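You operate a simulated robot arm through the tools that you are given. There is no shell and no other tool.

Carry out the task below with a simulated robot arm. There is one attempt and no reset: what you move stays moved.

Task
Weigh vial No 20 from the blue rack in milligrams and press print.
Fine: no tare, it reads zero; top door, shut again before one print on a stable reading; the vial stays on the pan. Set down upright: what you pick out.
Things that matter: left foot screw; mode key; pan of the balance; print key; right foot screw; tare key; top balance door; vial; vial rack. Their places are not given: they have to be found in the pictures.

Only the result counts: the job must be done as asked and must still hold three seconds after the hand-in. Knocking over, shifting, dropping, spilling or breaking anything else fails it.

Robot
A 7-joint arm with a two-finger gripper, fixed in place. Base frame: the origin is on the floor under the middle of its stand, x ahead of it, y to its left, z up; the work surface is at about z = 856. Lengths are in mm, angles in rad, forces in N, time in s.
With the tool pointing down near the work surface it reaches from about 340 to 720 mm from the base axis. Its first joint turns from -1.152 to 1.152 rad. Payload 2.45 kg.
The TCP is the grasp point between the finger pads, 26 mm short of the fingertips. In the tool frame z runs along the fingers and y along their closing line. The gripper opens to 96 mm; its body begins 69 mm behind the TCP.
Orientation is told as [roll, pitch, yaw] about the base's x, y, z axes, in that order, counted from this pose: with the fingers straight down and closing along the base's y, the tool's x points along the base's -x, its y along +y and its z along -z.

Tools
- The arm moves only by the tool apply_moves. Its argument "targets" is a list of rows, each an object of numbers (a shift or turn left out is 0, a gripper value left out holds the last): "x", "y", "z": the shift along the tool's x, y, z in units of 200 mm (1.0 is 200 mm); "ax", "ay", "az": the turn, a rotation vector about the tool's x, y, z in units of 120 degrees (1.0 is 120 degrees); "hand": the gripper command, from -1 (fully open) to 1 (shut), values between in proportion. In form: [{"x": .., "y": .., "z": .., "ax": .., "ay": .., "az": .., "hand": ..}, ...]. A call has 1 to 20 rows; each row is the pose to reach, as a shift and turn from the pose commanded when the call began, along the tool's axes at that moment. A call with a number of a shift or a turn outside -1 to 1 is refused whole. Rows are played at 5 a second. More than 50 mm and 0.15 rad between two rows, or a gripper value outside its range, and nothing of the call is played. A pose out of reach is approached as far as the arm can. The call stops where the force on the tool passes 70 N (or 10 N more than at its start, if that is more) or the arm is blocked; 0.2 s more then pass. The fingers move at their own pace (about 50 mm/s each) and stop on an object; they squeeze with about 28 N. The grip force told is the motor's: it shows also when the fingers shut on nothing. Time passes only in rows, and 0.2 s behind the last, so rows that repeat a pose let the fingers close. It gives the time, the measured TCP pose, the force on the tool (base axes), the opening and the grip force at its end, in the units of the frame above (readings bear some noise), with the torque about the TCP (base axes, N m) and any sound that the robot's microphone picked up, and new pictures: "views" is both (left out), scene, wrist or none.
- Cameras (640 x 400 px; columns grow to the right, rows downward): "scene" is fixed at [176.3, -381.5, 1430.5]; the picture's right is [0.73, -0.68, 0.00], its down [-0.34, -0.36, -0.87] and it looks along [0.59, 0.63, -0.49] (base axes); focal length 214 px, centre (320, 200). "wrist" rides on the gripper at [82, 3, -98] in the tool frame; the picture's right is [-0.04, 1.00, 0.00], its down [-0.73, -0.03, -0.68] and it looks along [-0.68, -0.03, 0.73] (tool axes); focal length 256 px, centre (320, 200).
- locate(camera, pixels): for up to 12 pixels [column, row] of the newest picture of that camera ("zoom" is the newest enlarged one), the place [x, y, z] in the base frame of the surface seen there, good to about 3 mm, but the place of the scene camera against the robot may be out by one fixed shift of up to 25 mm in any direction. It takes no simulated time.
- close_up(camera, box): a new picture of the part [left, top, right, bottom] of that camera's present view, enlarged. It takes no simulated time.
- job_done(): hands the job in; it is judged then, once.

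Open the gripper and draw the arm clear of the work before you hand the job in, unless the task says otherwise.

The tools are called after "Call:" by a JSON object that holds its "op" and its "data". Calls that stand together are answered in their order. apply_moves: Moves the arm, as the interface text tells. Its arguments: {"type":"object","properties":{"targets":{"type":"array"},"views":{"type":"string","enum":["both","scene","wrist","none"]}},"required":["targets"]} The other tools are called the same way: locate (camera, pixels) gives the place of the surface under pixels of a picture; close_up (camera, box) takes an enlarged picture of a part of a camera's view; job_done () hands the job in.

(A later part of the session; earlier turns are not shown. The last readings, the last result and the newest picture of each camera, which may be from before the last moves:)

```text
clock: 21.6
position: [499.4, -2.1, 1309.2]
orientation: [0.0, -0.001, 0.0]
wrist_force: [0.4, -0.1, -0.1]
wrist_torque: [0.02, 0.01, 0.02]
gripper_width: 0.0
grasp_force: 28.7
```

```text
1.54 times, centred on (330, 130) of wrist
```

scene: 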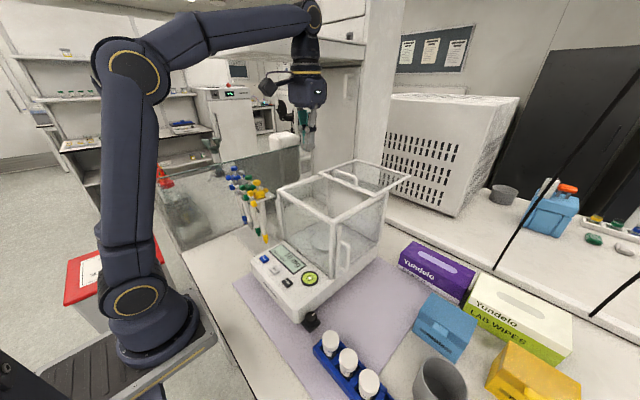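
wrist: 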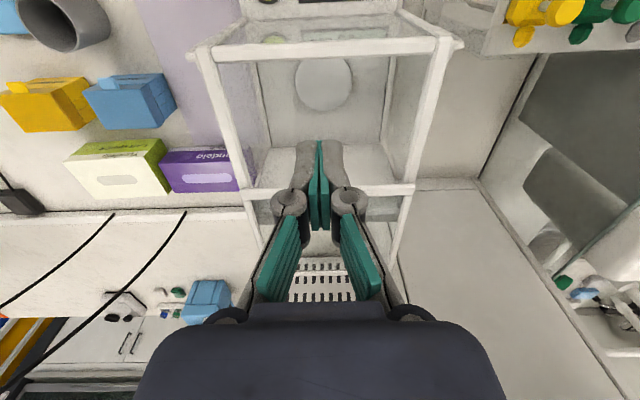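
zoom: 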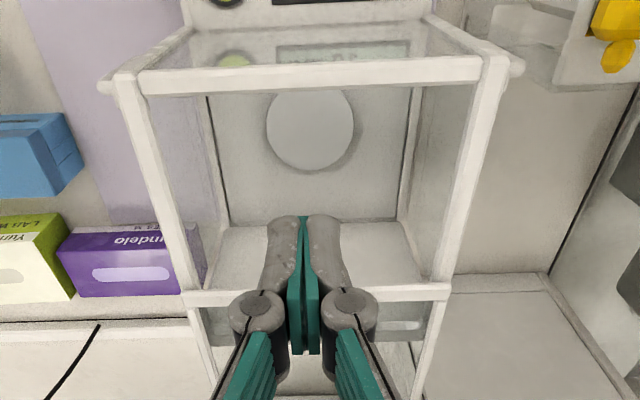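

The balance has not moved, and the opening is x 483–637, y about ±104. To plan clearance of the wrist camera inside the chamber I measure the camera box seen in the scene at (268,88).

Call:
{"op": "close_up", "data": {"camera": "scene", "box": [245, 50, 345, 180]}}

Call:
{"op": "locate", "data": {"camera": "scene", "pixels": [[262, 84], [268, 80], [272, 86], [268, 95], [262, 92], [275, 90], [300, 92], [320, 92], [322, 101], [296, 101], [305, 150], [308, 75]]}}

```text
3.08 times, centred on (295, 115) of scene
```

zoom: 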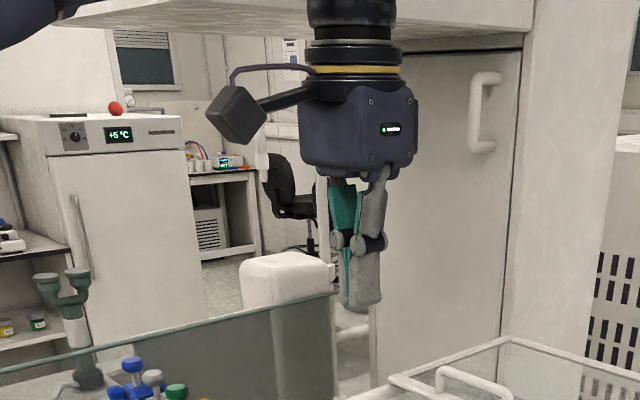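

```text
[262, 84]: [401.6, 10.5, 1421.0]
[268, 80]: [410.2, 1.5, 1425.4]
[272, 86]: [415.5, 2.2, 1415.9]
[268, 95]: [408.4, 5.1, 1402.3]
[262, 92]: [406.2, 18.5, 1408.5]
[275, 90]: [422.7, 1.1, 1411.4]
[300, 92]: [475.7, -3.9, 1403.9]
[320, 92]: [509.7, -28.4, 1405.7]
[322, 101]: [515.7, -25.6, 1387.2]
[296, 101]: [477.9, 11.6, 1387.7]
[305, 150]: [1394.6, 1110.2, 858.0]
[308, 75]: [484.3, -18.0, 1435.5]
```

Camera box spans roughly 79–107 mm from the tool axis and 90–121 mm above TCP, so I'll carry the vial with the camera turned to a corner of the chamber. Now I move toward the rack at height while turning the tool to yaw -90° (fingers closing along x) and opening the hand.

Call:
{"op": "apply_moves", "data": {"targets": [{"x": 0.06, "y": -0.082, "az": 0.068, "hand": 0.3}, {"x": 0.12, "y": -0.164, "az": 0.136, "hand": -0.2}, {"x": 0.18, "y": -0.245, "az": 0.205, "hand": -0.4}, {"x": 0.24, "y": -0.327, "az": 0.273, "hand": -0.4}, {"x": 0.3, "y": -0.41, "az": 0.341, "hand": -0.4}, {"x": 0.36, "y": -0.49, "az": 0.409, "hand": -0.4}, {"x": 0.42, "y": -0.573, "az": 0.477, "hand": -0.4}, {"x": 0.48, "y": -0.655, "az": 0.545, "hand": -0.4}, {"x": 0.54, "y": -0.736, "az": 0.614, "hand": -0.4}, {"x": 0.6, "y": -0.818, "az": 0.682, "hand": -0.4}, {"x": 0.66, "y": -0.9, "az": 0.75, "hand": -0.4}, {"x": 0.66, "y": -0.9, "az": 0.75, "hand": -0.4}]}}

```text
clock: 24.2
position: [368.7, -185.0, 1308.6]
orientation: [0.0, 0.002, -1.574]
wrist_force: [-0.3, -1.5, 0.0]
wrist_torque: [-0.04, 0.0, -0.02]
gripper_width: 67.6
grasp_force: 0.1
```

scene: 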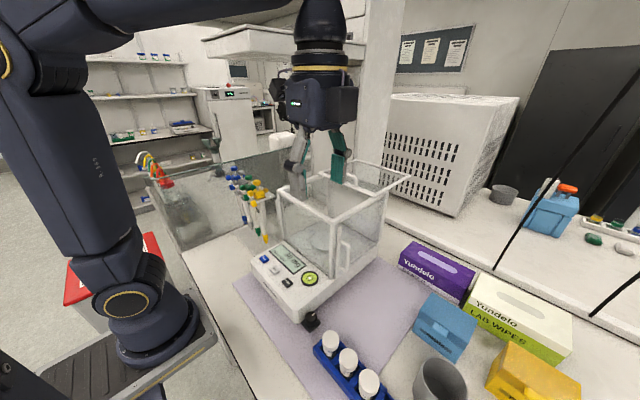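
wrist: 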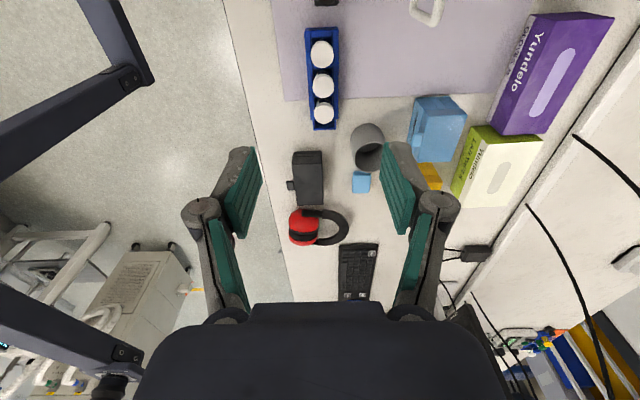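

The rack with the three caps is at wrist (321,50), (322,85), (323,113); the lowest is No 20. I locate the caps, rack and cup.

Call:
{"op": "locate", "data": {"camera": "wrist", "pixels": [[321, 53], [322, 84], [323, 112], [323, 126], [308, 110], [338, 110], [367, 140], [352, 135], [383, 135], [308, 165], [323, 104], [323, 120]]}}

Call:
{"op": "close_up", "data": {"camera": "wrist", "box": [270, 20, 410, 200]}}

```text
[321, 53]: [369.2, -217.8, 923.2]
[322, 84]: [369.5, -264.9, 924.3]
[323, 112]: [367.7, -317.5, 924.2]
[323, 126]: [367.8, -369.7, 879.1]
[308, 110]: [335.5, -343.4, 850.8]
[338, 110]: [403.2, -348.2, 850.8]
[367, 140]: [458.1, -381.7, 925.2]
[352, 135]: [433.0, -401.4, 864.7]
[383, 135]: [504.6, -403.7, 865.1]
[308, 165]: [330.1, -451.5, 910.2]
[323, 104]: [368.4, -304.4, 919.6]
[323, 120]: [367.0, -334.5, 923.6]
```

```text
2.22 times, centred on (340, 110) of wrist
```

zoom: 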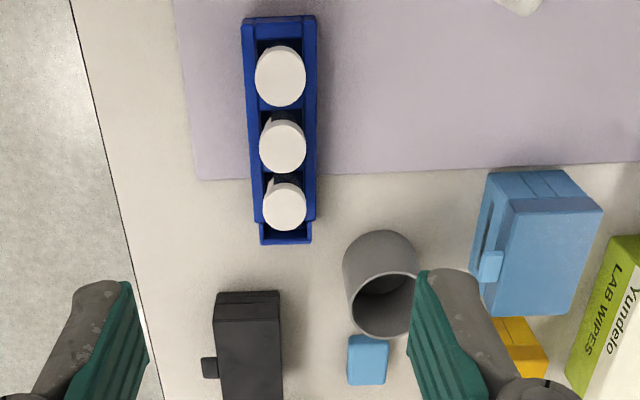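

Cap No 20 is centred near (367.7,-317) with top z≈924; cup at x≥433 stays clear. I move over it and descend to about z 1130 for a closer look.

Call:
{"op": "apply_moves", "data": {"targets": [{"x": -0.2, "hand": -0.4}, {"x": -0.4, "hand": -0.4}, {"x": -0.6, "hand": -0.4}, {"x": -0.665, "z": 0.1, "hand": -0.4}, {"x": -0.665, "z": 0.3, "hand": -0.4}, {"x": -0.665, "z": 0.5, "hand": -0.4}, {"x": -0.665, "z": 0.7, "hand": -0.4}, {"x": -0.665, "z": 0.9, "hand": -0.4}, {"x": -0.665, "z": 0.9, "hand": -0.4}, {"x": -0.665, "z": 0.9, "hand": -0.4}]}}

```text
clock: 26.4
position: [368.2, -317.4, 1128.9]
orientation: [0.0, -0.001, -1.569]
wrist_force: [-0.4, 0.2, 0.7]
wrist_torque: [-0.03, 0.0, -0.01]
gripper_width: 67.3
grasp_force: 0.1
```

scene: 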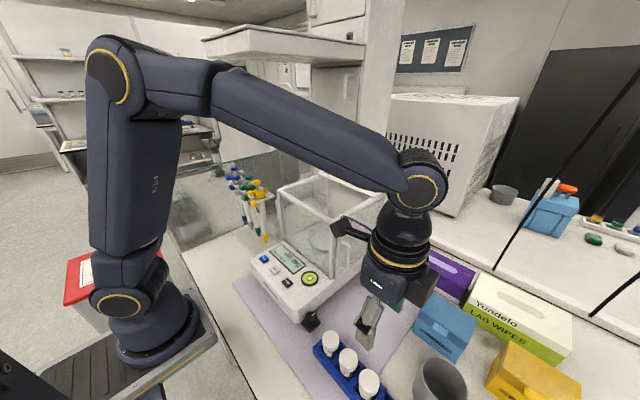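
wrist: 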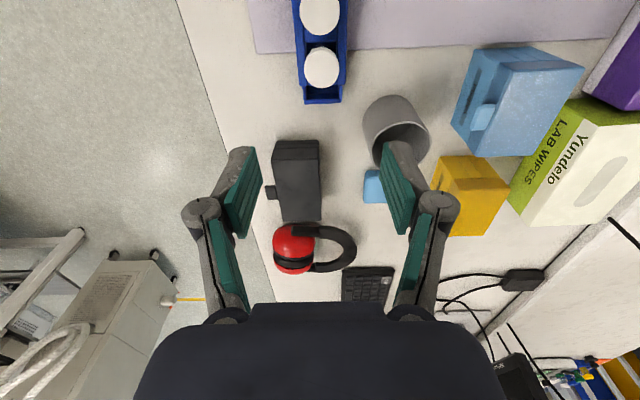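

Cap No 20 is now at wrist (322,67). I locate its centre and rim from here.

Call:
{"op": "close_up", "data": {"camera": "wrist", "box": [280, 0, 370, 120]}}

Call:
{"op": "locate", "data": {"camera": "wrist", "pixels": [[322, 67], [307, 67], [337, 67], [322, 52], [322, 81], [320, 17], [299, 67], [346, 67], [298, 20], [347, 20], [322, 98], [390, 110]]}}

```text
3.33 times, centred on (325, 60) of wrist
```

zoom: 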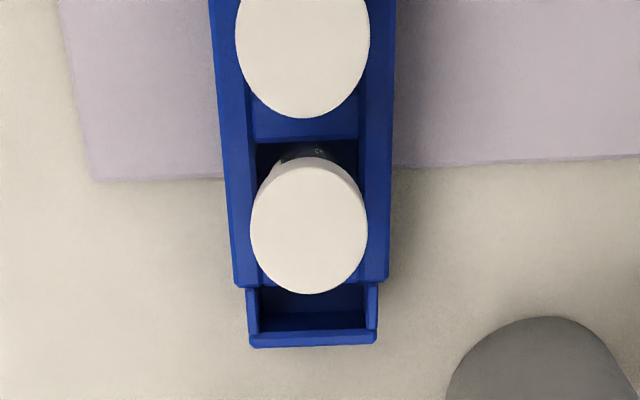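

```text
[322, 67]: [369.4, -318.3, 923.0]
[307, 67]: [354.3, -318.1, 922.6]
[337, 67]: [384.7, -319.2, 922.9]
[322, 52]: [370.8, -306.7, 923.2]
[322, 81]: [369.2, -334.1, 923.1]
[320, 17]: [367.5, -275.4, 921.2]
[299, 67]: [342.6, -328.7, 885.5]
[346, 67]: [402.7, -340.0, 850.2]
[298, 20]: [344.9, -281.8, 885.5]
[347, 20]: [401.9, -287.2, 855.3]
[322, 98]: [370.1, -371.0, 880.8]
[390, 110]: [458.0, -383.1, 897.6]
```

Cap No 20: centre about (369,-319), top 923, diameter ≈36 mm; rack rim z≈885. I descend to TCP 958 (tips just above the cap) and look.

Call:
{"op": "apply_moves", "data": {"targets": [{"x": -0.016, "y": 0.003, "z": 0.2, "hand": -0.4}, {"x": -0.016, "y": 0.003, "z": 0.4, "hand": -0.4}, {"x": -0.016, "y": 0.003, "z": 0.6, "hand": -0.4}, {"x": -0.016, "y": 0.003, "z": 0.75, "hand": -0.4}, {"x": -0.016, "y": 0.003, "z": 0.82, "hand": -0.4}, {"x": -0.016, "y": 0.003, "z": 0.85, "hand": -0.4}, {"x": -0.016, "y": 0.003, "z": 0.85, "hand": -0.4}, {"x": -0.016, "y": 0.003, "z": 0.85, "hand": -0.4}]}}

```text
clock: 28.2
position: [369.3, -318.0, 959.9]
orientation: [-0.001, -0.001, -1.57]
wrist_force: [-0.1, 1.1, -0.2]
wrist_torque: [-0.04, -0.01, 0.0]
gripper_width: 67.1
grasp_force: 0.1
```

scene: 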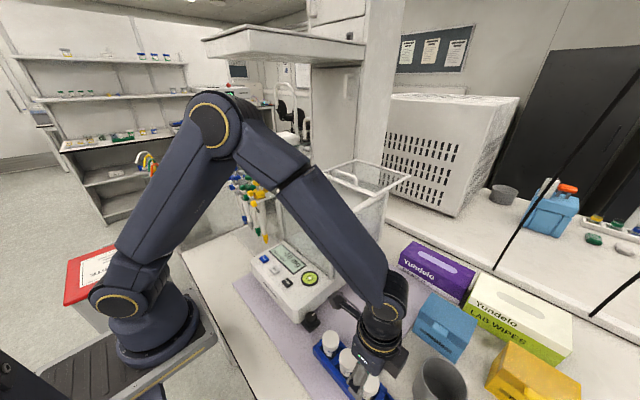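
wrist: 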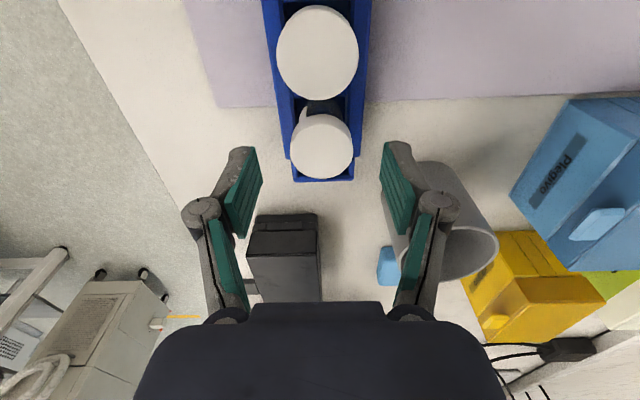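

The cap at wrist (322,147) lies centred between the fingertips (inner edges ≈258 and 383). I locate it once more for the final offset.

Call:
{"op": "close_up", "data": {"camera": "wrist", "box": [220, 80, 420, 240]}}

Call:
{"op": "locate", "data": {"camera": "wrist", "pixels": [[322, 147], [295, 147], [348, 147], [322, 122], [322, 172], [286, 147], [358, 147], [255, 155], [388, 155], [317, 52]]}}

```text
2.50 times, centred on (320, 160) of wrist
```

zoom: 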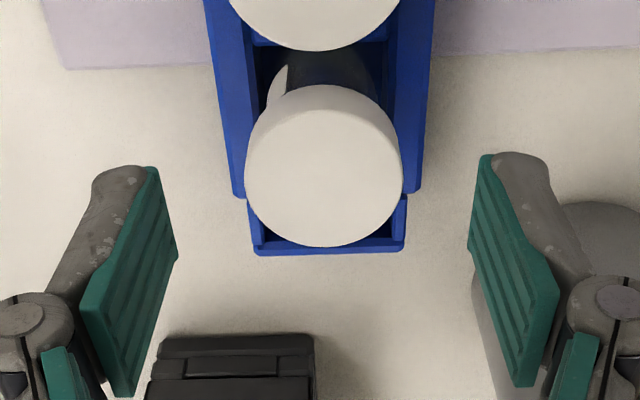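

```text
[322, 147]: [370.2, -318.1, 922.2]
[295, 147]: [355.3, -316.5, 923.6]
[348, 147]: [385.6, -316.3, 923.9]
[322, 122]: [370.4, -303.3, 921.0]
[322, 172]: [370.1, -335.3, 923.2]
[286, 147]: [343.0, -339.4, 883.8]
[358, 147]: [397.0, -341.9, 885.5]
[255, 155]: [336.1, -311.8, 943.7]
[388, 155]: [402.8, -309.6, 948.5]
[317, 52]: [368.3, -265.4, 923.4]
```

The cap centre is at about (370.2,-318.5). I shift 1 mm in +x, descend to TCP 923 with the open hand and stop before closing.

Call:
{"op": "apply_moves", "data": {"targets": [{"y": 0.005, "z": 0.04, "hand": -0.4}, {"y": 0.005, "z": 0.08, "hand": -0.4}, {"y": 0.005, "z": 0.12, "hand": -0.4}, {"y": 0.005, "z": 0.15, "hand": -0.4}, {"y": 0.005, "z": 0.175, "hand": -0.4}, {"y": 0.005, "z": 0.175, "hand": -0.4}, {"y": 0.005, "z": 0.175, "hand": -0.4}]}}

```text
clock: 29.8
position: [369.9, -318.1, 923.1]
orientation: [0.001, 0.0, -1.571]
wrist_force: [0.4, 0.7, -0.4]
wrist_torque: [0.0, -0.02, 0.01]
gripper_width: 67.1
grasp_force: 0.1
```

scene: 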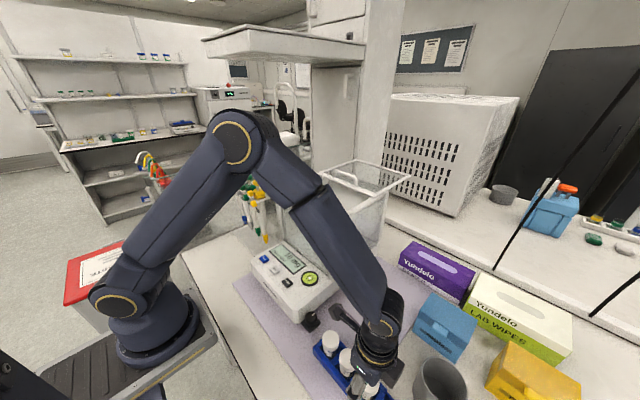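
wrist: 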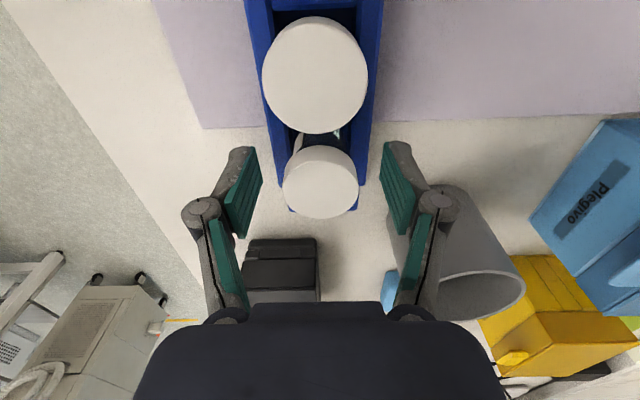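

The cap sits between the pads with no contact force. I close the hand on the cap and hold.

Call:
{"op": "apply_moves", "data": {"targets": [{"hand": -0.1}, {"hand": 0.1}, {"hand": 0.2}, {"hand": 0.3}, {"hand": 1}, {"hand": 1}, {"hand": 1}]}}

```text
clock: 31.4
position: [370.1, -318.3, 923.9]
orientation: [0.0, -0.001, -1.572]
wrist_force: [0.6, -0.1, 3.6]
wrist_torque: [-0.06, 0.01, -0.02]
gripper_width: 35.5
grasp_force: 27.9
```

scene: 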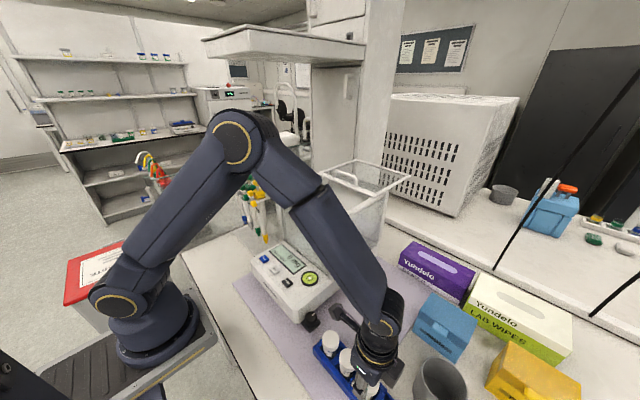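
wrist: 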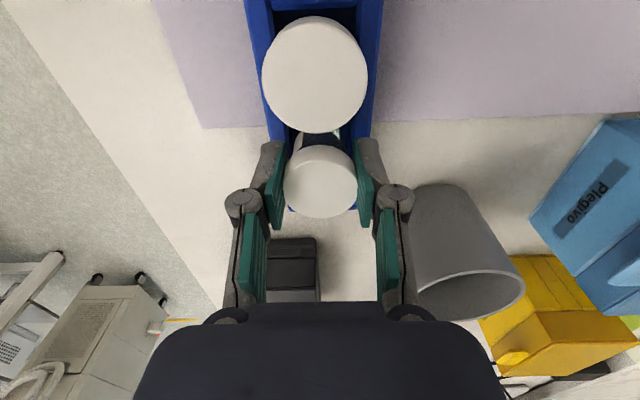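

Gripped at 35.5 mm with 28 N. I lift slowly straight up, first a little then more, watching that the vial comes along and the rack stays.

Call:
{"op": "apply_moves", "data": {"targets": [{"z": -0.02, "hand": 1}, {"z": -0.05, "hand": 1}, {"z": -0.09, "hand": 1}, {"z": -0.14, "hand": 1}, {"z": -0.2, "hand": 1}, {"z": -0.28, "hand": 1}, {"z": -0.38, "hand": 1}, {"z": -0.48, "hand": 1}, {"z": -0.48, "hand": 1}]}}

```text
clock: 33.4
position: [370.2, -319.3, 1019.3]
orientation: [0.0, 0.0, -1.571]
wrist_force: [-0.5, -1.0, -0.4]
wrist_torque: [0.03, 0.01, -0.03]
gripper_width: 35.4
grasp_force: 28.2
```

scene: 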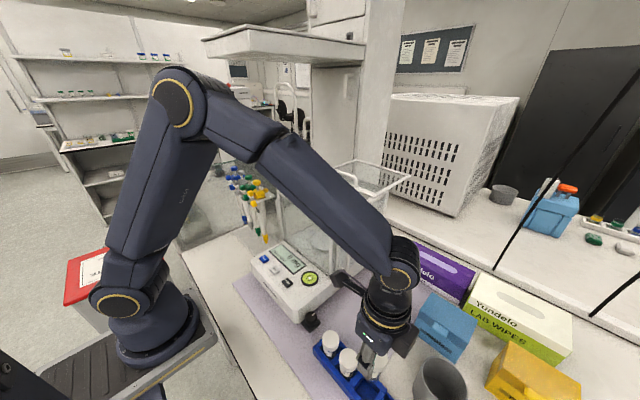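
wrist: 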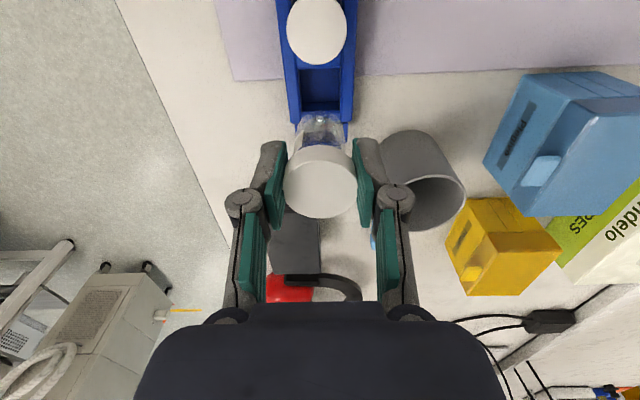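

The vial is lifted with the grip unchanged. I check it in close-up and locate the empty slot's floor to get the vial's height.

Call:
{"op": "close_up", "data": {"camera": "scene", "box": [305, 310, 425, 400]}}

Call:
{"op": "close_up", "data": {"camera": "wrist", "box": [230, 60, 410, 240]}}

Call:
{"op": "locate", "data": {"camera": "wrist", "pixels": [[320, 100], [310, 105], [320, 90], [320, 72], [320, 180], [320, 118], [320, 130], [320, 150]]}}

```text
4.44 times, centred on (365, 355) of scene
```

zoom: 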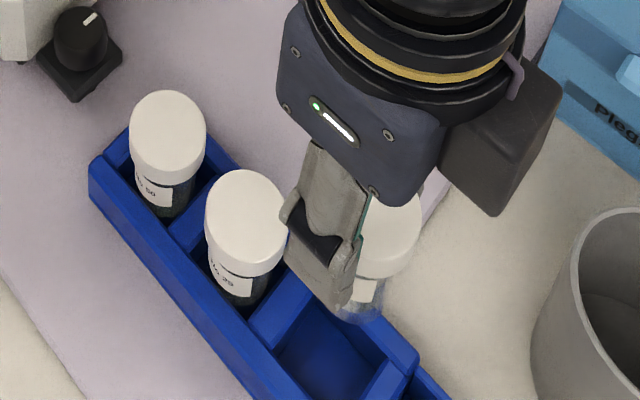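

```text
2.22 times, centred on (320, 150) of wrist
```

zoom: 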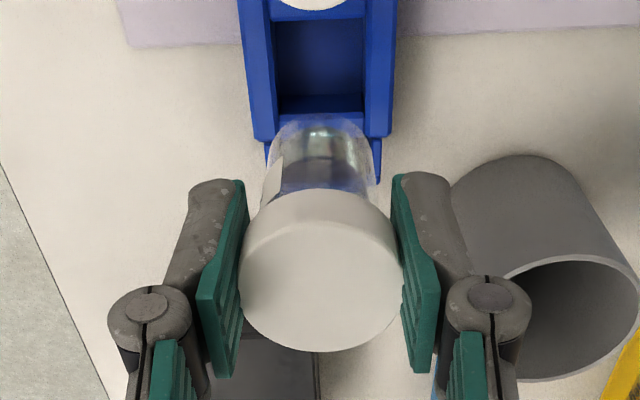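

```text
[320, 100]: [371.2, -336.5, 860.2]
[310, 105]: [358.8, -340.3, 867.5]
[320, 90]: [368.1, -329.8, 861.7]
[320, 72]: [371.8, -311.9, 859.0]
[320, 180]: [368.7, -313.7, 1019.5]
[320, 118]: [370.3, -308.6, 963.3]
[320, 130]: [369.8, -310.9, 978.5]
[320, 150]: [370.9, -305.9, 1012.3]
```

The slot floor is at z≈860, so the vial bottom is about 63 mm below TCP. There is a dark block on the gripper's far side (scene about (405,339)); I locate it to check clearance in the chamber.

Call:
{"op": "locate", "data": {"camera": "scene", "pixels": [[395, 345], [401, 350], [405, 357], [415, 335], [418, 330], [410, 325], [400, 335], [390, 340], [380, 330], [362, 320], [385, 345], [404, 346]]}}

Call:
{"op": "close_up", "data": {"camera": "scene", "box": [325, 230, 425, 380]}}

```text
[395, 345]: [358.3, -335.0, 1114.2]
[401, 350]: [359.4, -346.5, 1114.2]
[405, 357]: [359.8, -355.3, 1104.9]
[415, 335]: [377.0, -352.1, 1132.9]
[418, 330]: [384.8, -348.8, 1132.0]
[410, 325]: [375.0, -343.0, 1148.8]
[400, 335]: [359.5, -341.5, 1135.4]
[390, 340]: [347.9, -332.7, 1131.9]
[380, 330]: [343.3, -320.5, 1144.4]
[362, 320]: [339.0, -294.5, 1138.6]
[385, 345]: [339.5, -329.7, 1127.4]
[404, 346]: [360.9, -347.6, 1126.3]
```

```text
2.67 times, centred on (375, 305) of scene
```

zoom: 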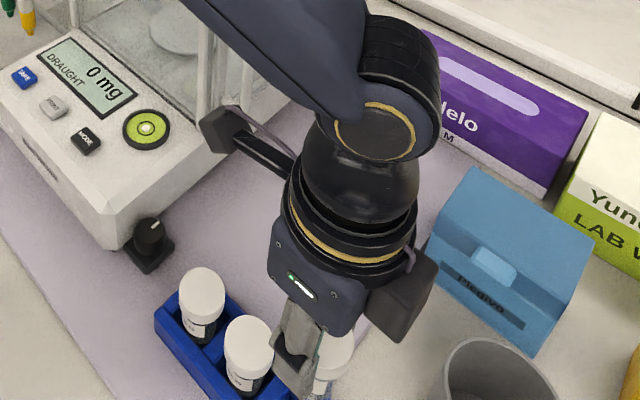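

The gripper footprint (≈±35 mm, block to 45 mm, camera to 107 mm) fits the opening with yaw about -55°. I raise the vial 200 mm first.

Call:
{"op": "apply_moves", "data": {"targets": [{"z": -0.06, "hand": 1}, {"z": -0.16, "hand": 1}, {"z": -0.3, "hand": 1}, {"z": -0.45, "hand": 1}, {"z": -0.6, "hand": 1}, {"z": -0.75, "hand": 1}, {"z": -0.88, "hand": 1}, {"z": -0.96, "hand": 1}, {"z": -1.0, "hand": 1}, {"z": -1.0, "hand": 1}], "views": "wrist"}}

Call:
{"op": "apply_moves", "data": {"targets": [{"z": -0.08, "x": 0.06, "y": 0.04, "hand": 1}, {"z": -0.16, "x": 0.16, "y": 0.1, "hand": 1}, {"z": -0.23, "x": 0.28, "y": 0.18, "hand": 1}, {"z": -0.23, "x": 0.42, "y": 0.27, "hand": 1}, {"z": -0.23, "x": 0.56, "y": 0.36, "hand": 1}, {"z": -0.23, "x": 0.7, "y": 0.45, "hand": 1}, {"z": -0.23, "x": 0.82, "y": 0.53, "hand": 1}, {"z": -0.23, "x": 0.9, "y": 0.58, "hand": 1}, {"z": -0.23, "x": 0.94, "y": 0.6, "hand": 1}, {"z": -0.23, "x": 0.94, "y": 0.6, "hand": 1}]}}

```text
clock: 35.6
position: [370.5, -318.9, 1219.5]
orientation: [-0.001, 0.0, -1.569]
wrist_force: [-0.1, -0.1, -0.5]
wrist_torque: [-0.01, -0.01, 0.02]
gripper_width: 35.6
grasp_force: 27.9
```

wrist: 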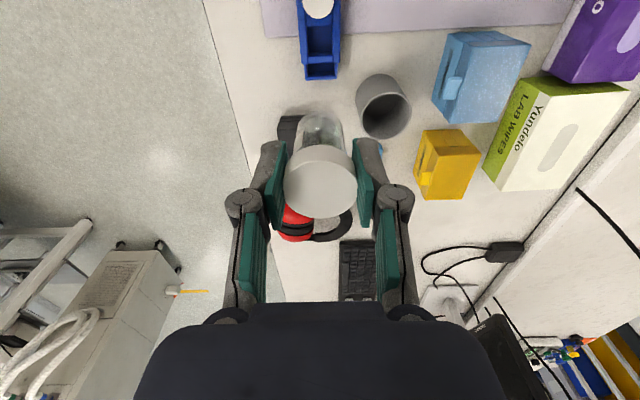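

```text
clock: 37.8
position: [491.1, -131.5, 1265.6]
orientation: [0.001, 0.0, -1.571]
wrist_force: [-0.3, -0.6, -0.9]
wrist_torque: [0.03, -0.03, 0.0]
gripper_width: 35.9
grasp_force: 27.9
```

scene: 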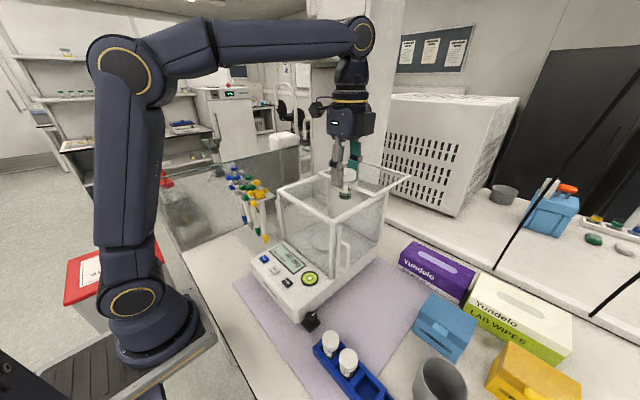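
wrist: 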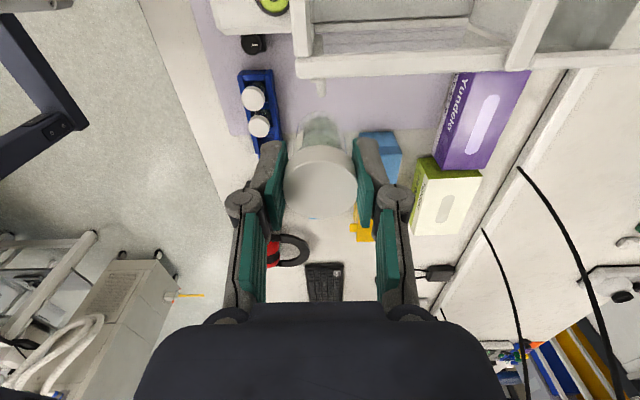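

The vial hangs upright from the hand. I move over the opening to (570,-5,1265) while turning to yaw -55°.

Call:
{"op": "apply_moves", "data": {"targets": [{"x": 0.03, "y": 0.02, "az": -0.02, "hand": 1}, {"x": 0.1, "y": 0.06, "az": -0.05, "hand": 1}, {"x": 0.2, "y": 0.13, "az": -0.1, "hand": 1}, {"x": 0.3, "y": 0.19, "az": -0.145, "hand": 1}, {"x": 0.4, "y": 0.255, "az": -0.19, "hand": 1}, {"x": 0.5, "y": 0.32, "az": -0.235, "hand": 1}, {"x": 0.58, "y": 0.37, "az": -0.27, "hand": 1}, {"x": 0.62, "y": 0.395, "az": -0.285, "hand": 1}, {"x": 0.63, "y": 0.4, "az": -0.2917, "hand": 1}, {"x": 0.63, "y": 0.4, "az": -0.2917, "hand": 1}]}}

```text
clock: 40.0
position: [567.8, -5.1, 1266.3]
orientation: [0.0, -0.001, -0.96]
wrist_force: [-0.5, 1.0, 0.1]
wrist_torque: [0.01, -0.01, -0.02]
gripper_width: 35.4
grasp_force: 28.2
```

scene: 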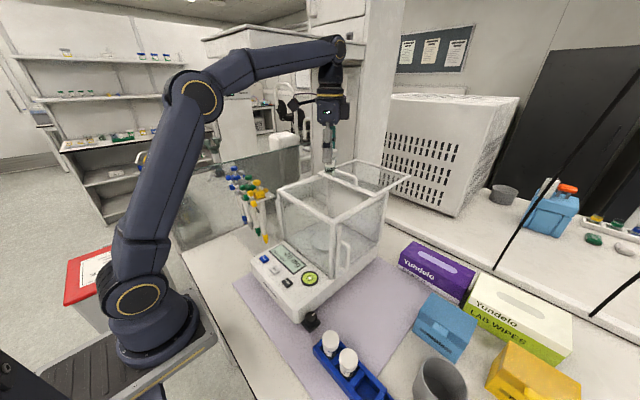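
wrist: 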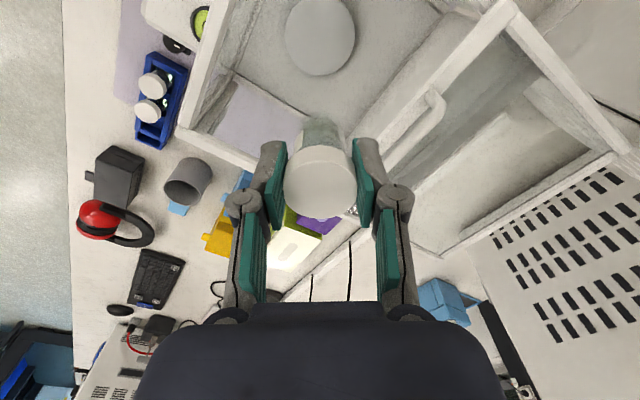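

Above the opening. I verify the pan position and the frame/door edges from this view before lowering.

Call:
{"op": "locate", "data": {"camera": "wrist", "pixels": [[320, 36], [287, 36], [353, 36], [320, 5], [320, 73], [200, 80], [500, 20], [440, 85], [215, 150], [290, 178], [380, 160], [430, 110]]}}

Call:
{"op": "close_up", "data": {"camera": "scene", "box": [265, 60, 405, 260]}}

```text
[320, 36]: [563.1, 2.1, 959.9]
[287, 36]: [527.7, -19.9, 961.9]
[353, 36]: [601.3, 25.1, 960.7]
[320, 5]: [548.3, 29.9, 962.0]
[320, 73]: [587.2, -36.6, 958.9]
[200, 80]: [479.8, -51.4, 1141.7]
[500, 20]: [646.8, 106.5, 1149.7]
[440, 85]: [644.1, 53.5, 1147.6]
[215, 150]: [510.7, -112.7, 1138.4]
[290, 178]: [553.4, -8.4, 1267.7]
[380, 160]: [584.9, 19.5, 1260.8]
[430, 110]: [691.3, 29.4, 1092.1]
```

```text
2.00 times, centred on (335, 160) of scene
```

zoom: 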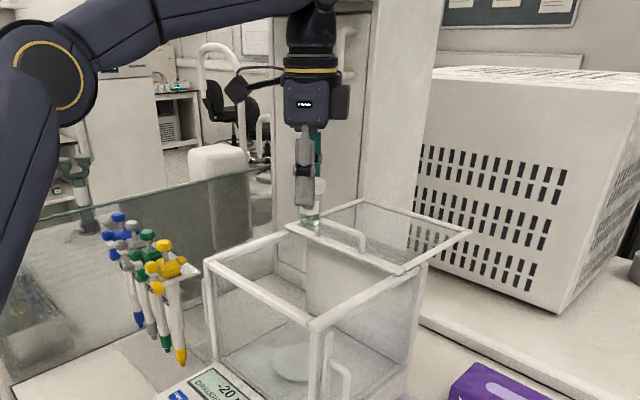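

Pan centre confirmed near (564,1), z≈960.5, so the vial will stand about 8 mm off centre, well inside. I lower to TCP 1085 first.

Call:
{"op": "apply_moves", "data": {"targets": [{"z": 0.05, "hand": 1}, {"z": 0.15, "hand": 1}, {"z": 0.28, "hand": 1}, {"z": 0.42, "hand": 1}, {"z": 0.56, "hand": 1}, {"z": 0.7, "hand": 1}, {"z": 0.82, "hand": 1}, {"z": 0.88, "hand": 1}, {"z": 0.9, "hand": 1}, {"z": 0.9, "hand": 1}]}}

```text
clock: 42.2
position: [569.3, -5.7, 1086.1]
orientation: [0.0, 0.002, -0.961]
wrist_force: [0.9, -0.6, -0.9]
wrist_torque: [0.03, -0.03, 0.0]
gripper_width: 35.2
grasp_force: 28.2
```

scene: 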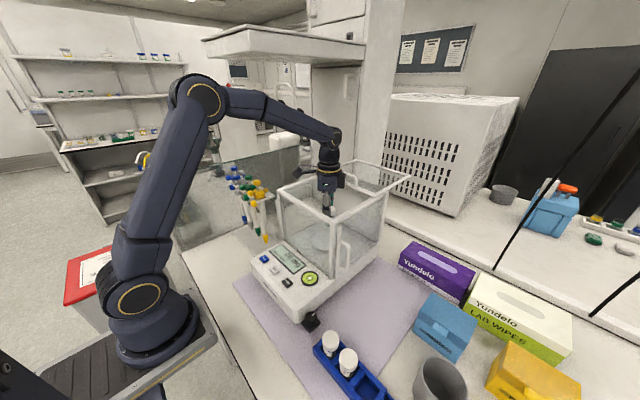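
wrist: 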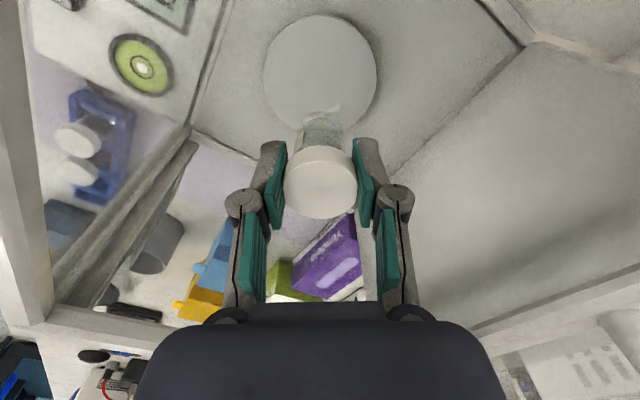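

The hand is in the opening with no contact forces. I check clearance of the camera arm and door bar in a scene close-up before going lower.

Call:
{"op": "close_up", "data": {"camera": "scene", "box": [265, 120, 415, 280]}}

Call:
{"op": "close_up", "data": {"camera": "scene", "box": [290, 150, 370, 210]}}

```text
2.50 times, centred on (340, 200) of scene
```

zoom: 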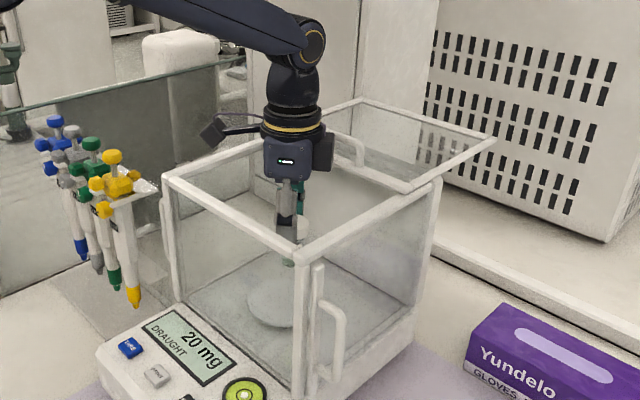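

```text
6.67 times, centred on (330, 180) of scene
```

zoom: 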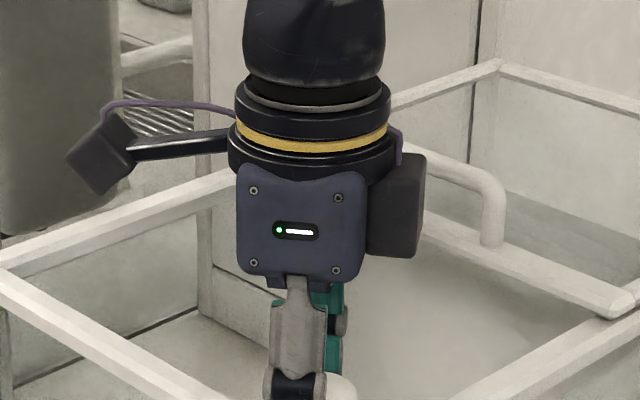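

I locate the camera box, the far block and the frame bars in the same scene picture to compare their margins.

Call:
{"op": "locate", "data": {"camera": "scene", "pixels": [[293.5, 173.5], [296.6, 178], [298.8, 168.5], [301.5, 174.5], [297, 174], [286.5, 187], [309, 180.5], [342, 180], [340, 187], [344, 175], [352, 184], [300, 208]]}}

```text
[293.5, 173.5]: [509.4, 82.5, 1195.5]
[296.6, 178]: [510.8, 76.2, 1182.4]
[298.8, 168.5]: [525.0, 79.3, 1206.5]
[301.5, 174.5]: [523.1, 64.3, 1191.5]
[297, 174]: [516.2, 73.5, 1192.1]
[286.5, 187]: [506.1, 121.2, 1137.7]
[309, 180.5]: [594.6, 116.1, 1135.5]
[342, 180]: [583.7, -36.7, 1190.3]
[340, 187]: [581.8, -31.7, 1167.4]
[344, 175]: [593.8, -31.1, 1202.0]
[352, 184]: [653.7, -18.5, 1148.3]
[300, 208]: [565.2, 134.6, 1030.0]
```

Camera box (x≥~505, y≤~90) keeps about 18 mm to the frame in the same coordinates. I lower to TCP 1040 (vial bottom ≈977).

Call:
{"op": "apply_moves", "data": {"targets": [{"z": 0.03, "hand": 1}, {"z": 0.07, "hand": 1}, {"z": 0.11, "hand": 1}, {"z": 0.15, "hand": 1}, {"z": 0.19, "hand": 1}, {"z": 0.22, "hand": 1}, {"z": 0.225, "hand": 1}, {"z": 0.225, "hand": 1}]}}

```text
clock: 44.0
position: [569.7, -5.0, 1040.4]
orientation: [0.001, 0.0, -0.96]
wrist_force: [0.0, 0.8, -0.8]
wrist_torque: [0.01, -0.02, 0.0]
gripper_width: 35.2
grasp_force: 27.6
```

scene: 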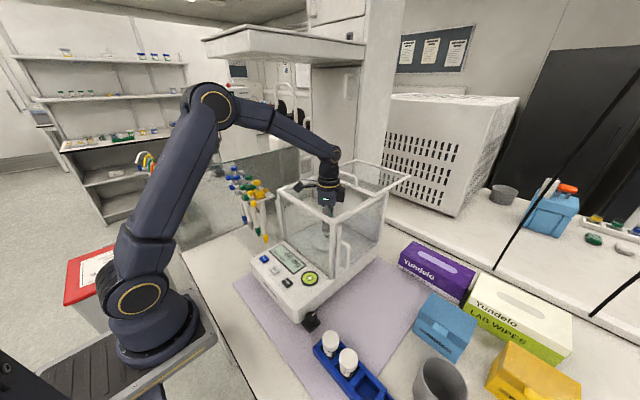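
wrist: 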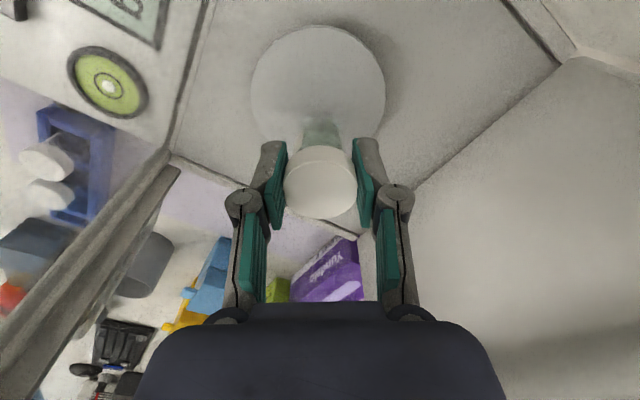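

No contact. I look close at the vial bottom and the pan in both views.

Call:
{"op": "close_up", "data": {"camera": "wrist", "box": [230, 10, 410, 230]}}

Call:
{"op": "close_up", "data": {"camera": "scene", "box": [270, 160, 390, 280]}}

Call:
{"op": "locate", "data": {"camera": "wrist", "pixels": [[320, 130], [310, 126], [330, 126], [320, 95], [256, 90], [383, 90], [320, 30]]}}

```text
1.82 times, centred on (320, 120) of wrist
```

zoom: 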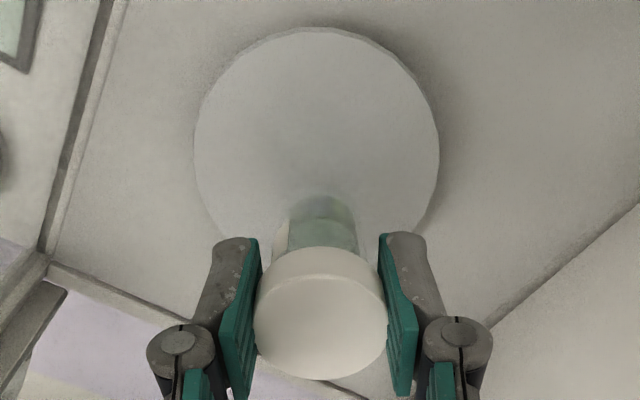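

```text
3.33 times, centred on (330, 220) of scene
```

zoom: 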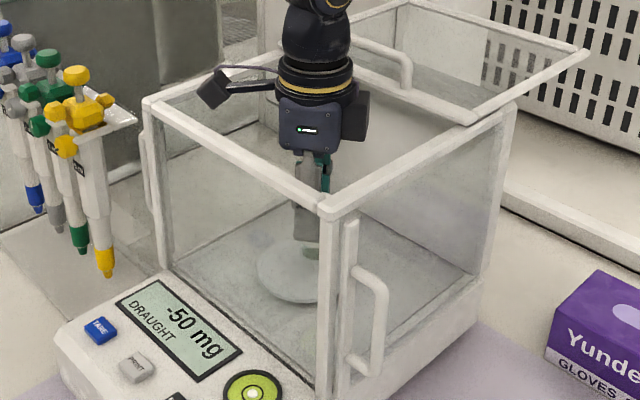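

```text
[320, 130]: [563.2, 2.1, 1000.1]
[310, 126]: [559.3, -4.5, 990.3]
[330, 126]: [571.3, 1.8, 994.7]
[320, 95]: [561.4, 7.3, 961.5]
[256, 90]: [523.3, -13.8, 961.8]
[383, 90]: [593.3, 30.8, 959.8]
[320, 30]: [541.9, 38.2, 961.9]
```

The vial bottom is about 14 mm above the pan and well inside its rim. I lower 12 mm more.

Call:
{"op": "apply_moves", "data": {"targets": [{"z": 0.02, "hand": 1}, {"z": 0.04, "hand": 1}, {"z": 0.055, "hand": 1}, {"z": 0.06, "hand": 1}, {"z": 0.06, "hand": 1}], "views": "wrist"}}

```text
clock: 45.2
position: [571.5, -5.0, 1027.8]
orientation: [0.001, 0.002, -0.96]
wrist_force: [0.5, -0.4, 0.3]
wrist_torque: [-0.03, 0.02, 0.02]
gripper_width: 35.5
grasp_force: 27.9
```

wrist: 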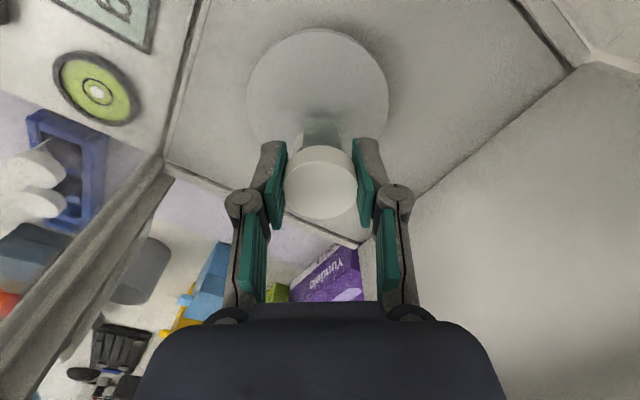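

Still free. I lower 2 mm at a time and watch the force and the display.

Call:
{"op": "apply_moves", "data": {"targets": [{"z": 0.005, "hand": 1}, {"z": 0.01, "hand": 1}, {"z": 0.01, "hand": 1}], "views": "scene"}}

Call:
{"op": "close_up", "data": {"camera": "scene", "box": [250, 235, 330, 300]}}

```text
clock: 46.0
position: [570.3, -6.5, 1026.7]
orientation: [0.0, 0.0, -0.959]
wrist_force: [-0.4, -0.6, 0.2]
wrist_torque: [0.0, 0.02, -0.02]
gripper_width: 35.5
grasp_force: 28.2
```

scene: 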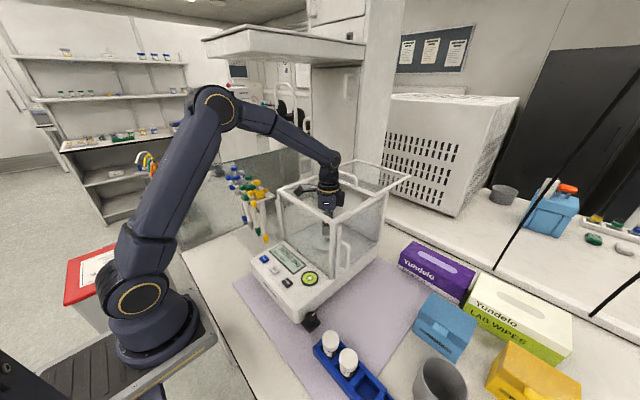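

```text
6.15 times, centred on (290, 268) of scene
```

zoom: 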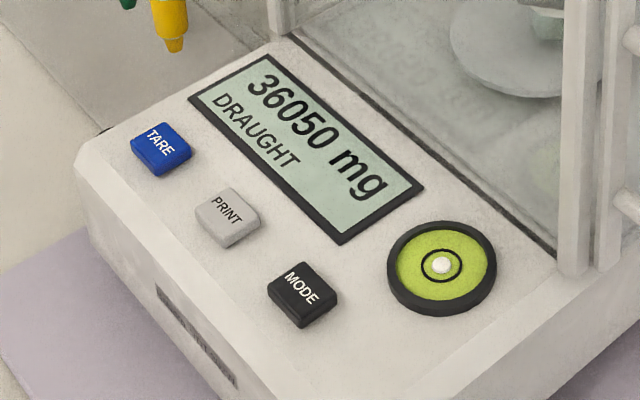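

The display jumped to 36050 mg: the vial bottom is touching the pan. I lower 0.6 mm more to seat it fully.

Call:
{"op": "apply_moves", "data": {"targets": [{"z": 0.003, "hand": 1}, {"z": 0.003, "hand": 1}], "views": "scene"}}

Call:
{"op": "close_up", "data": {"camera": "scene", "box": [250, 235, 330, 300]}}

Call:
{"op": "close_up", "data": {"camera": "scene", "box": [300, 180, 360, 270]}}

```text
clock: 46.6
position: [570.8, -5.4, 1025.3]
orientation: [0.0, 0.0, -0.959]
wrist_force: [-0.3, 0.8, -0.3]
wrist_torque: [0.0, 0.0, -0.02]
gripper_width: 35.4
grasp_force: 27.8
```

scene: 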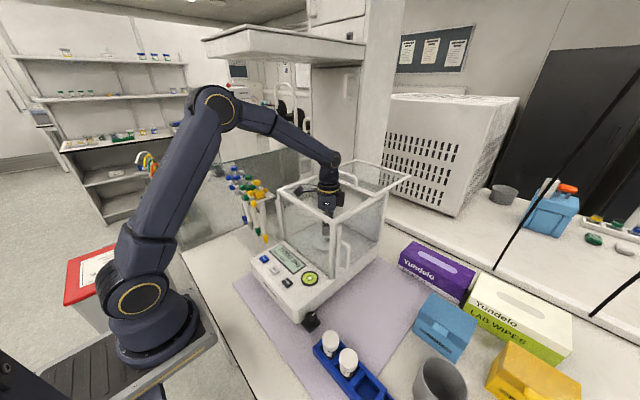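

```text
6.15 times, centred on (290, 268) of scene
```

zoom: 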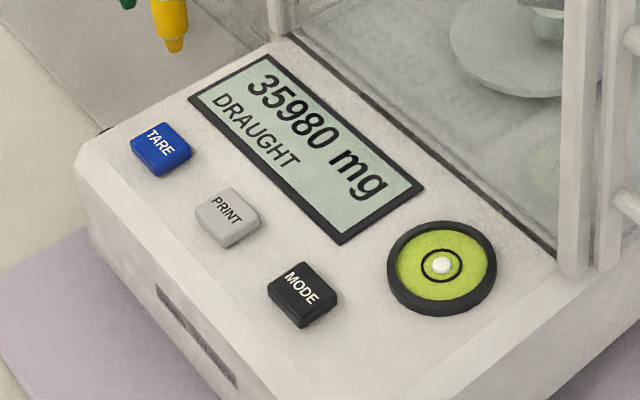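

```text
4.44 times, centred on (330, 225) of scene
```

zoom: 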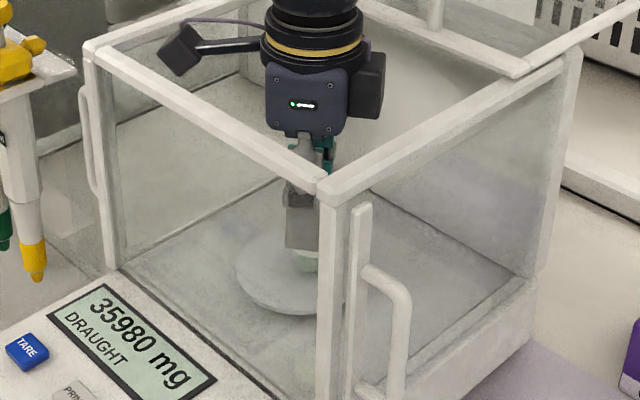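

The reading stays near 36 g, so it may not be force-based; to be sure the vial stands on the pan I lower another 1 mm and look for a contact force.

Call:
{"op": "apply_moves", "data": {"targets": [{"z": 0.003, "hand": 1}, {"z": 0.006, "hand": 1}, {"z": 0.006, "hand": 1}, {"z": 0.006, "hand": 1}], "views": "none"}}

```text
clock: 47.6
position: [570.8, -5.7, 1025.5]
orientation: [0.0, 0.0, -0.959]
wrist_force: [-0.6, -0.9, -0.9]
wrist_torque: [0.03, -0.01, 0.02]
gripper_width: 35.6
grasp_force: 28.2
```

No contact force yet (commanded z 1024.3). I lower another 1 mm.

Call:
{"op": "apply_moves", "data": {"targets": [{"z": 0.003, "hand": 1}, {"z": 0.005, "hand": 1}, {"z": 0.005, "hand": 1}, {"z": 0.005, "hand": 1}], "views": "scene"}}

Call:
{"op": "close_up", "data": {"camera": "scene", "box": [250, 235, 330, 300]}}

Call:
{"op": "close_up", "data": {"camera": "scene", "box": [310, 215, 340, 260]}}

```text
clock: 48.6
position: [570.5, -5.0, 1024.2]
orientation: [0.002, 0.001, -0.961]
wrist_force: [-0.1, -1.1, 1.6]
wrist_torque: [0.02, -0.02, 0.01]
gripper_width: 35.5
grasp_force: 28.2
```

scene: 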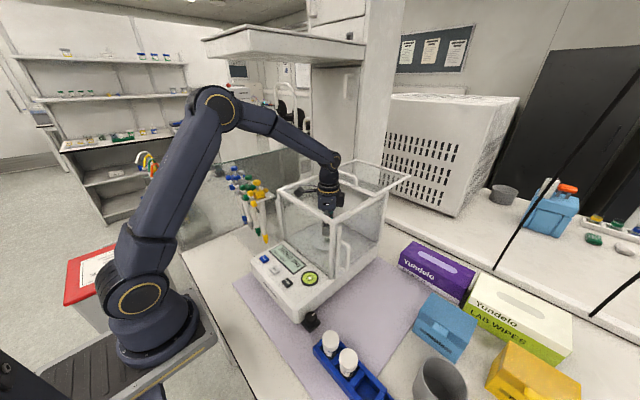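

```text
6.15 times, centred on (290, 268) of scene
```

zoom: 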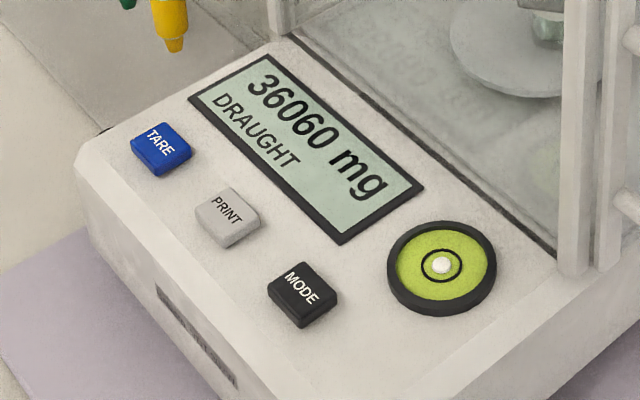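

```text
8.89 times, centred on (325, 238) of scene
```

zoom: 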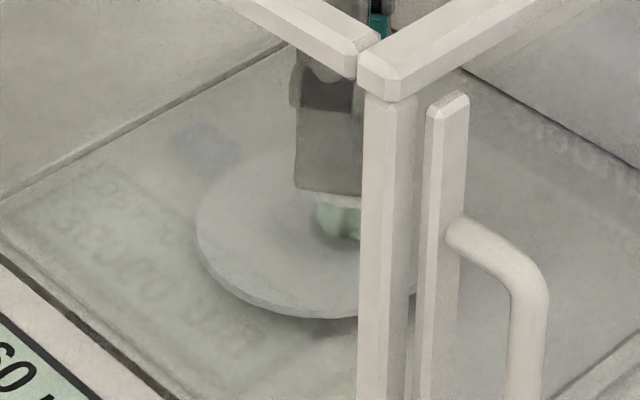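

A hint of contact (1.6 N). I go 0.8 mm further to confirm.

Call:
{"op": "apply_moves", "data": {"targets": [{"z": 0.002, "hand": 1}, {"z": 0.004, "hand": 1}, {"z": 0.004, "hand": 1}, {"z": 0.004, "hand": 1}], "views": "wrist"}}

Call:
{"op": "close_up", "data": {"camera": "wrist", "box": [230, 10, 410, 230]}}

```text
clock: 49.6
position: [570.7, -6.3, 1024.4]
orientation: [0.001, -0.002, -0.961]
wrist_force: [-0.5, -0.7, 14.3]
wrist_torque: [-0.04, -0.06, -0.01]
gripper_width: 35.3
grasp_force: 28.1
```

wrist: 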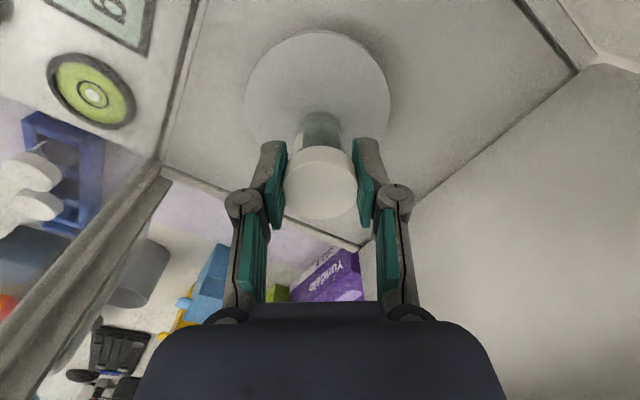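

```text
1.82 times, centred on (320, 120) of wrist
```

zoom: 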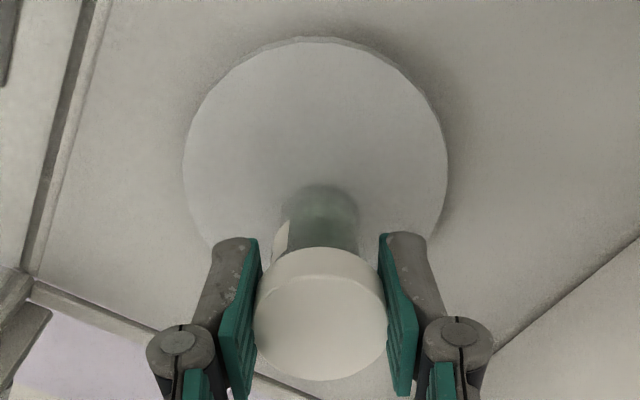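

14 N upward: the vial stands on the pan. I ease off 0.7 mm to relieve the pressure, then open the hand gently to about 62 mm.

Call:
{"op": "apply_moves", "data": {"targets": [{"z": -0.002, "hand": 1}, {"z": -0.0035, "hand": 1}, {"z": -0.0035, "hand": 1}], "views": "none"}}

Call:
{"op": "apply_moves", "data": {"targets": [{"hand": 0.24}, {"hand": 0.22}, {"hand": 0.18}, {"hand": 0.1}, {"hand": 0.0}, {"hand": -0.1}, {"hand": -0.2}, {"hand": -0.3}, {"hand": -0.3}]}}

```text
clock: 50.4
position: [569.1, -5.2, 1024.4]
orientation: [-0.001, -0.002, -0.96]
wrist_force: [3.0, -0.6, 5.2]
wrist_torque: [-0.05, -0.12, 0.01]
gripper_width: 35.4
grasp_force: 27.3
```

```text
clock: 52.4
position: [571.0, -6.0, 1024.4]
orientation: [-0.001, 0.0, -0.96]
wrist_force: [0.2, -0.3, 0.2]
wrist_torque: [-0.01, -0.02, -0.02]
gripper_width: 62.2
grasp_force: 0.1
```

scene: 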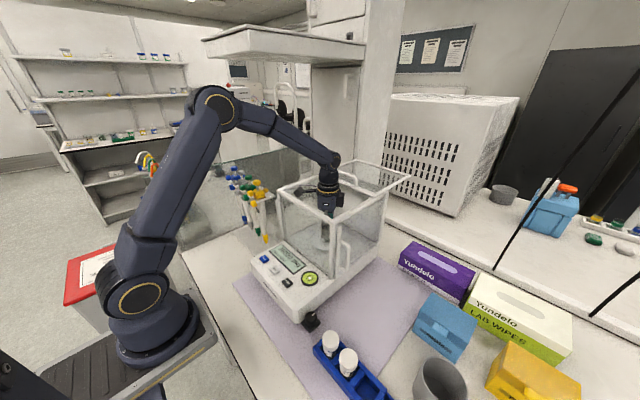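
wrist: 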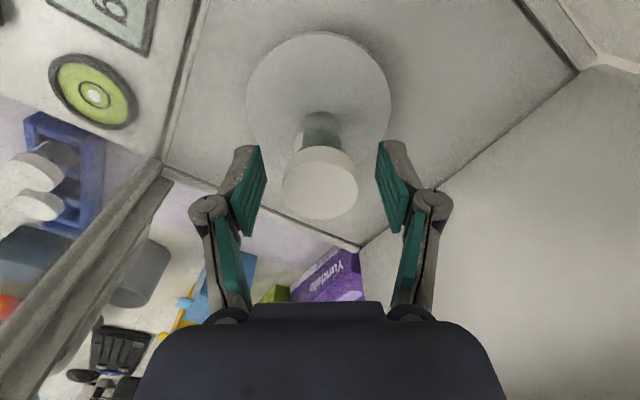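

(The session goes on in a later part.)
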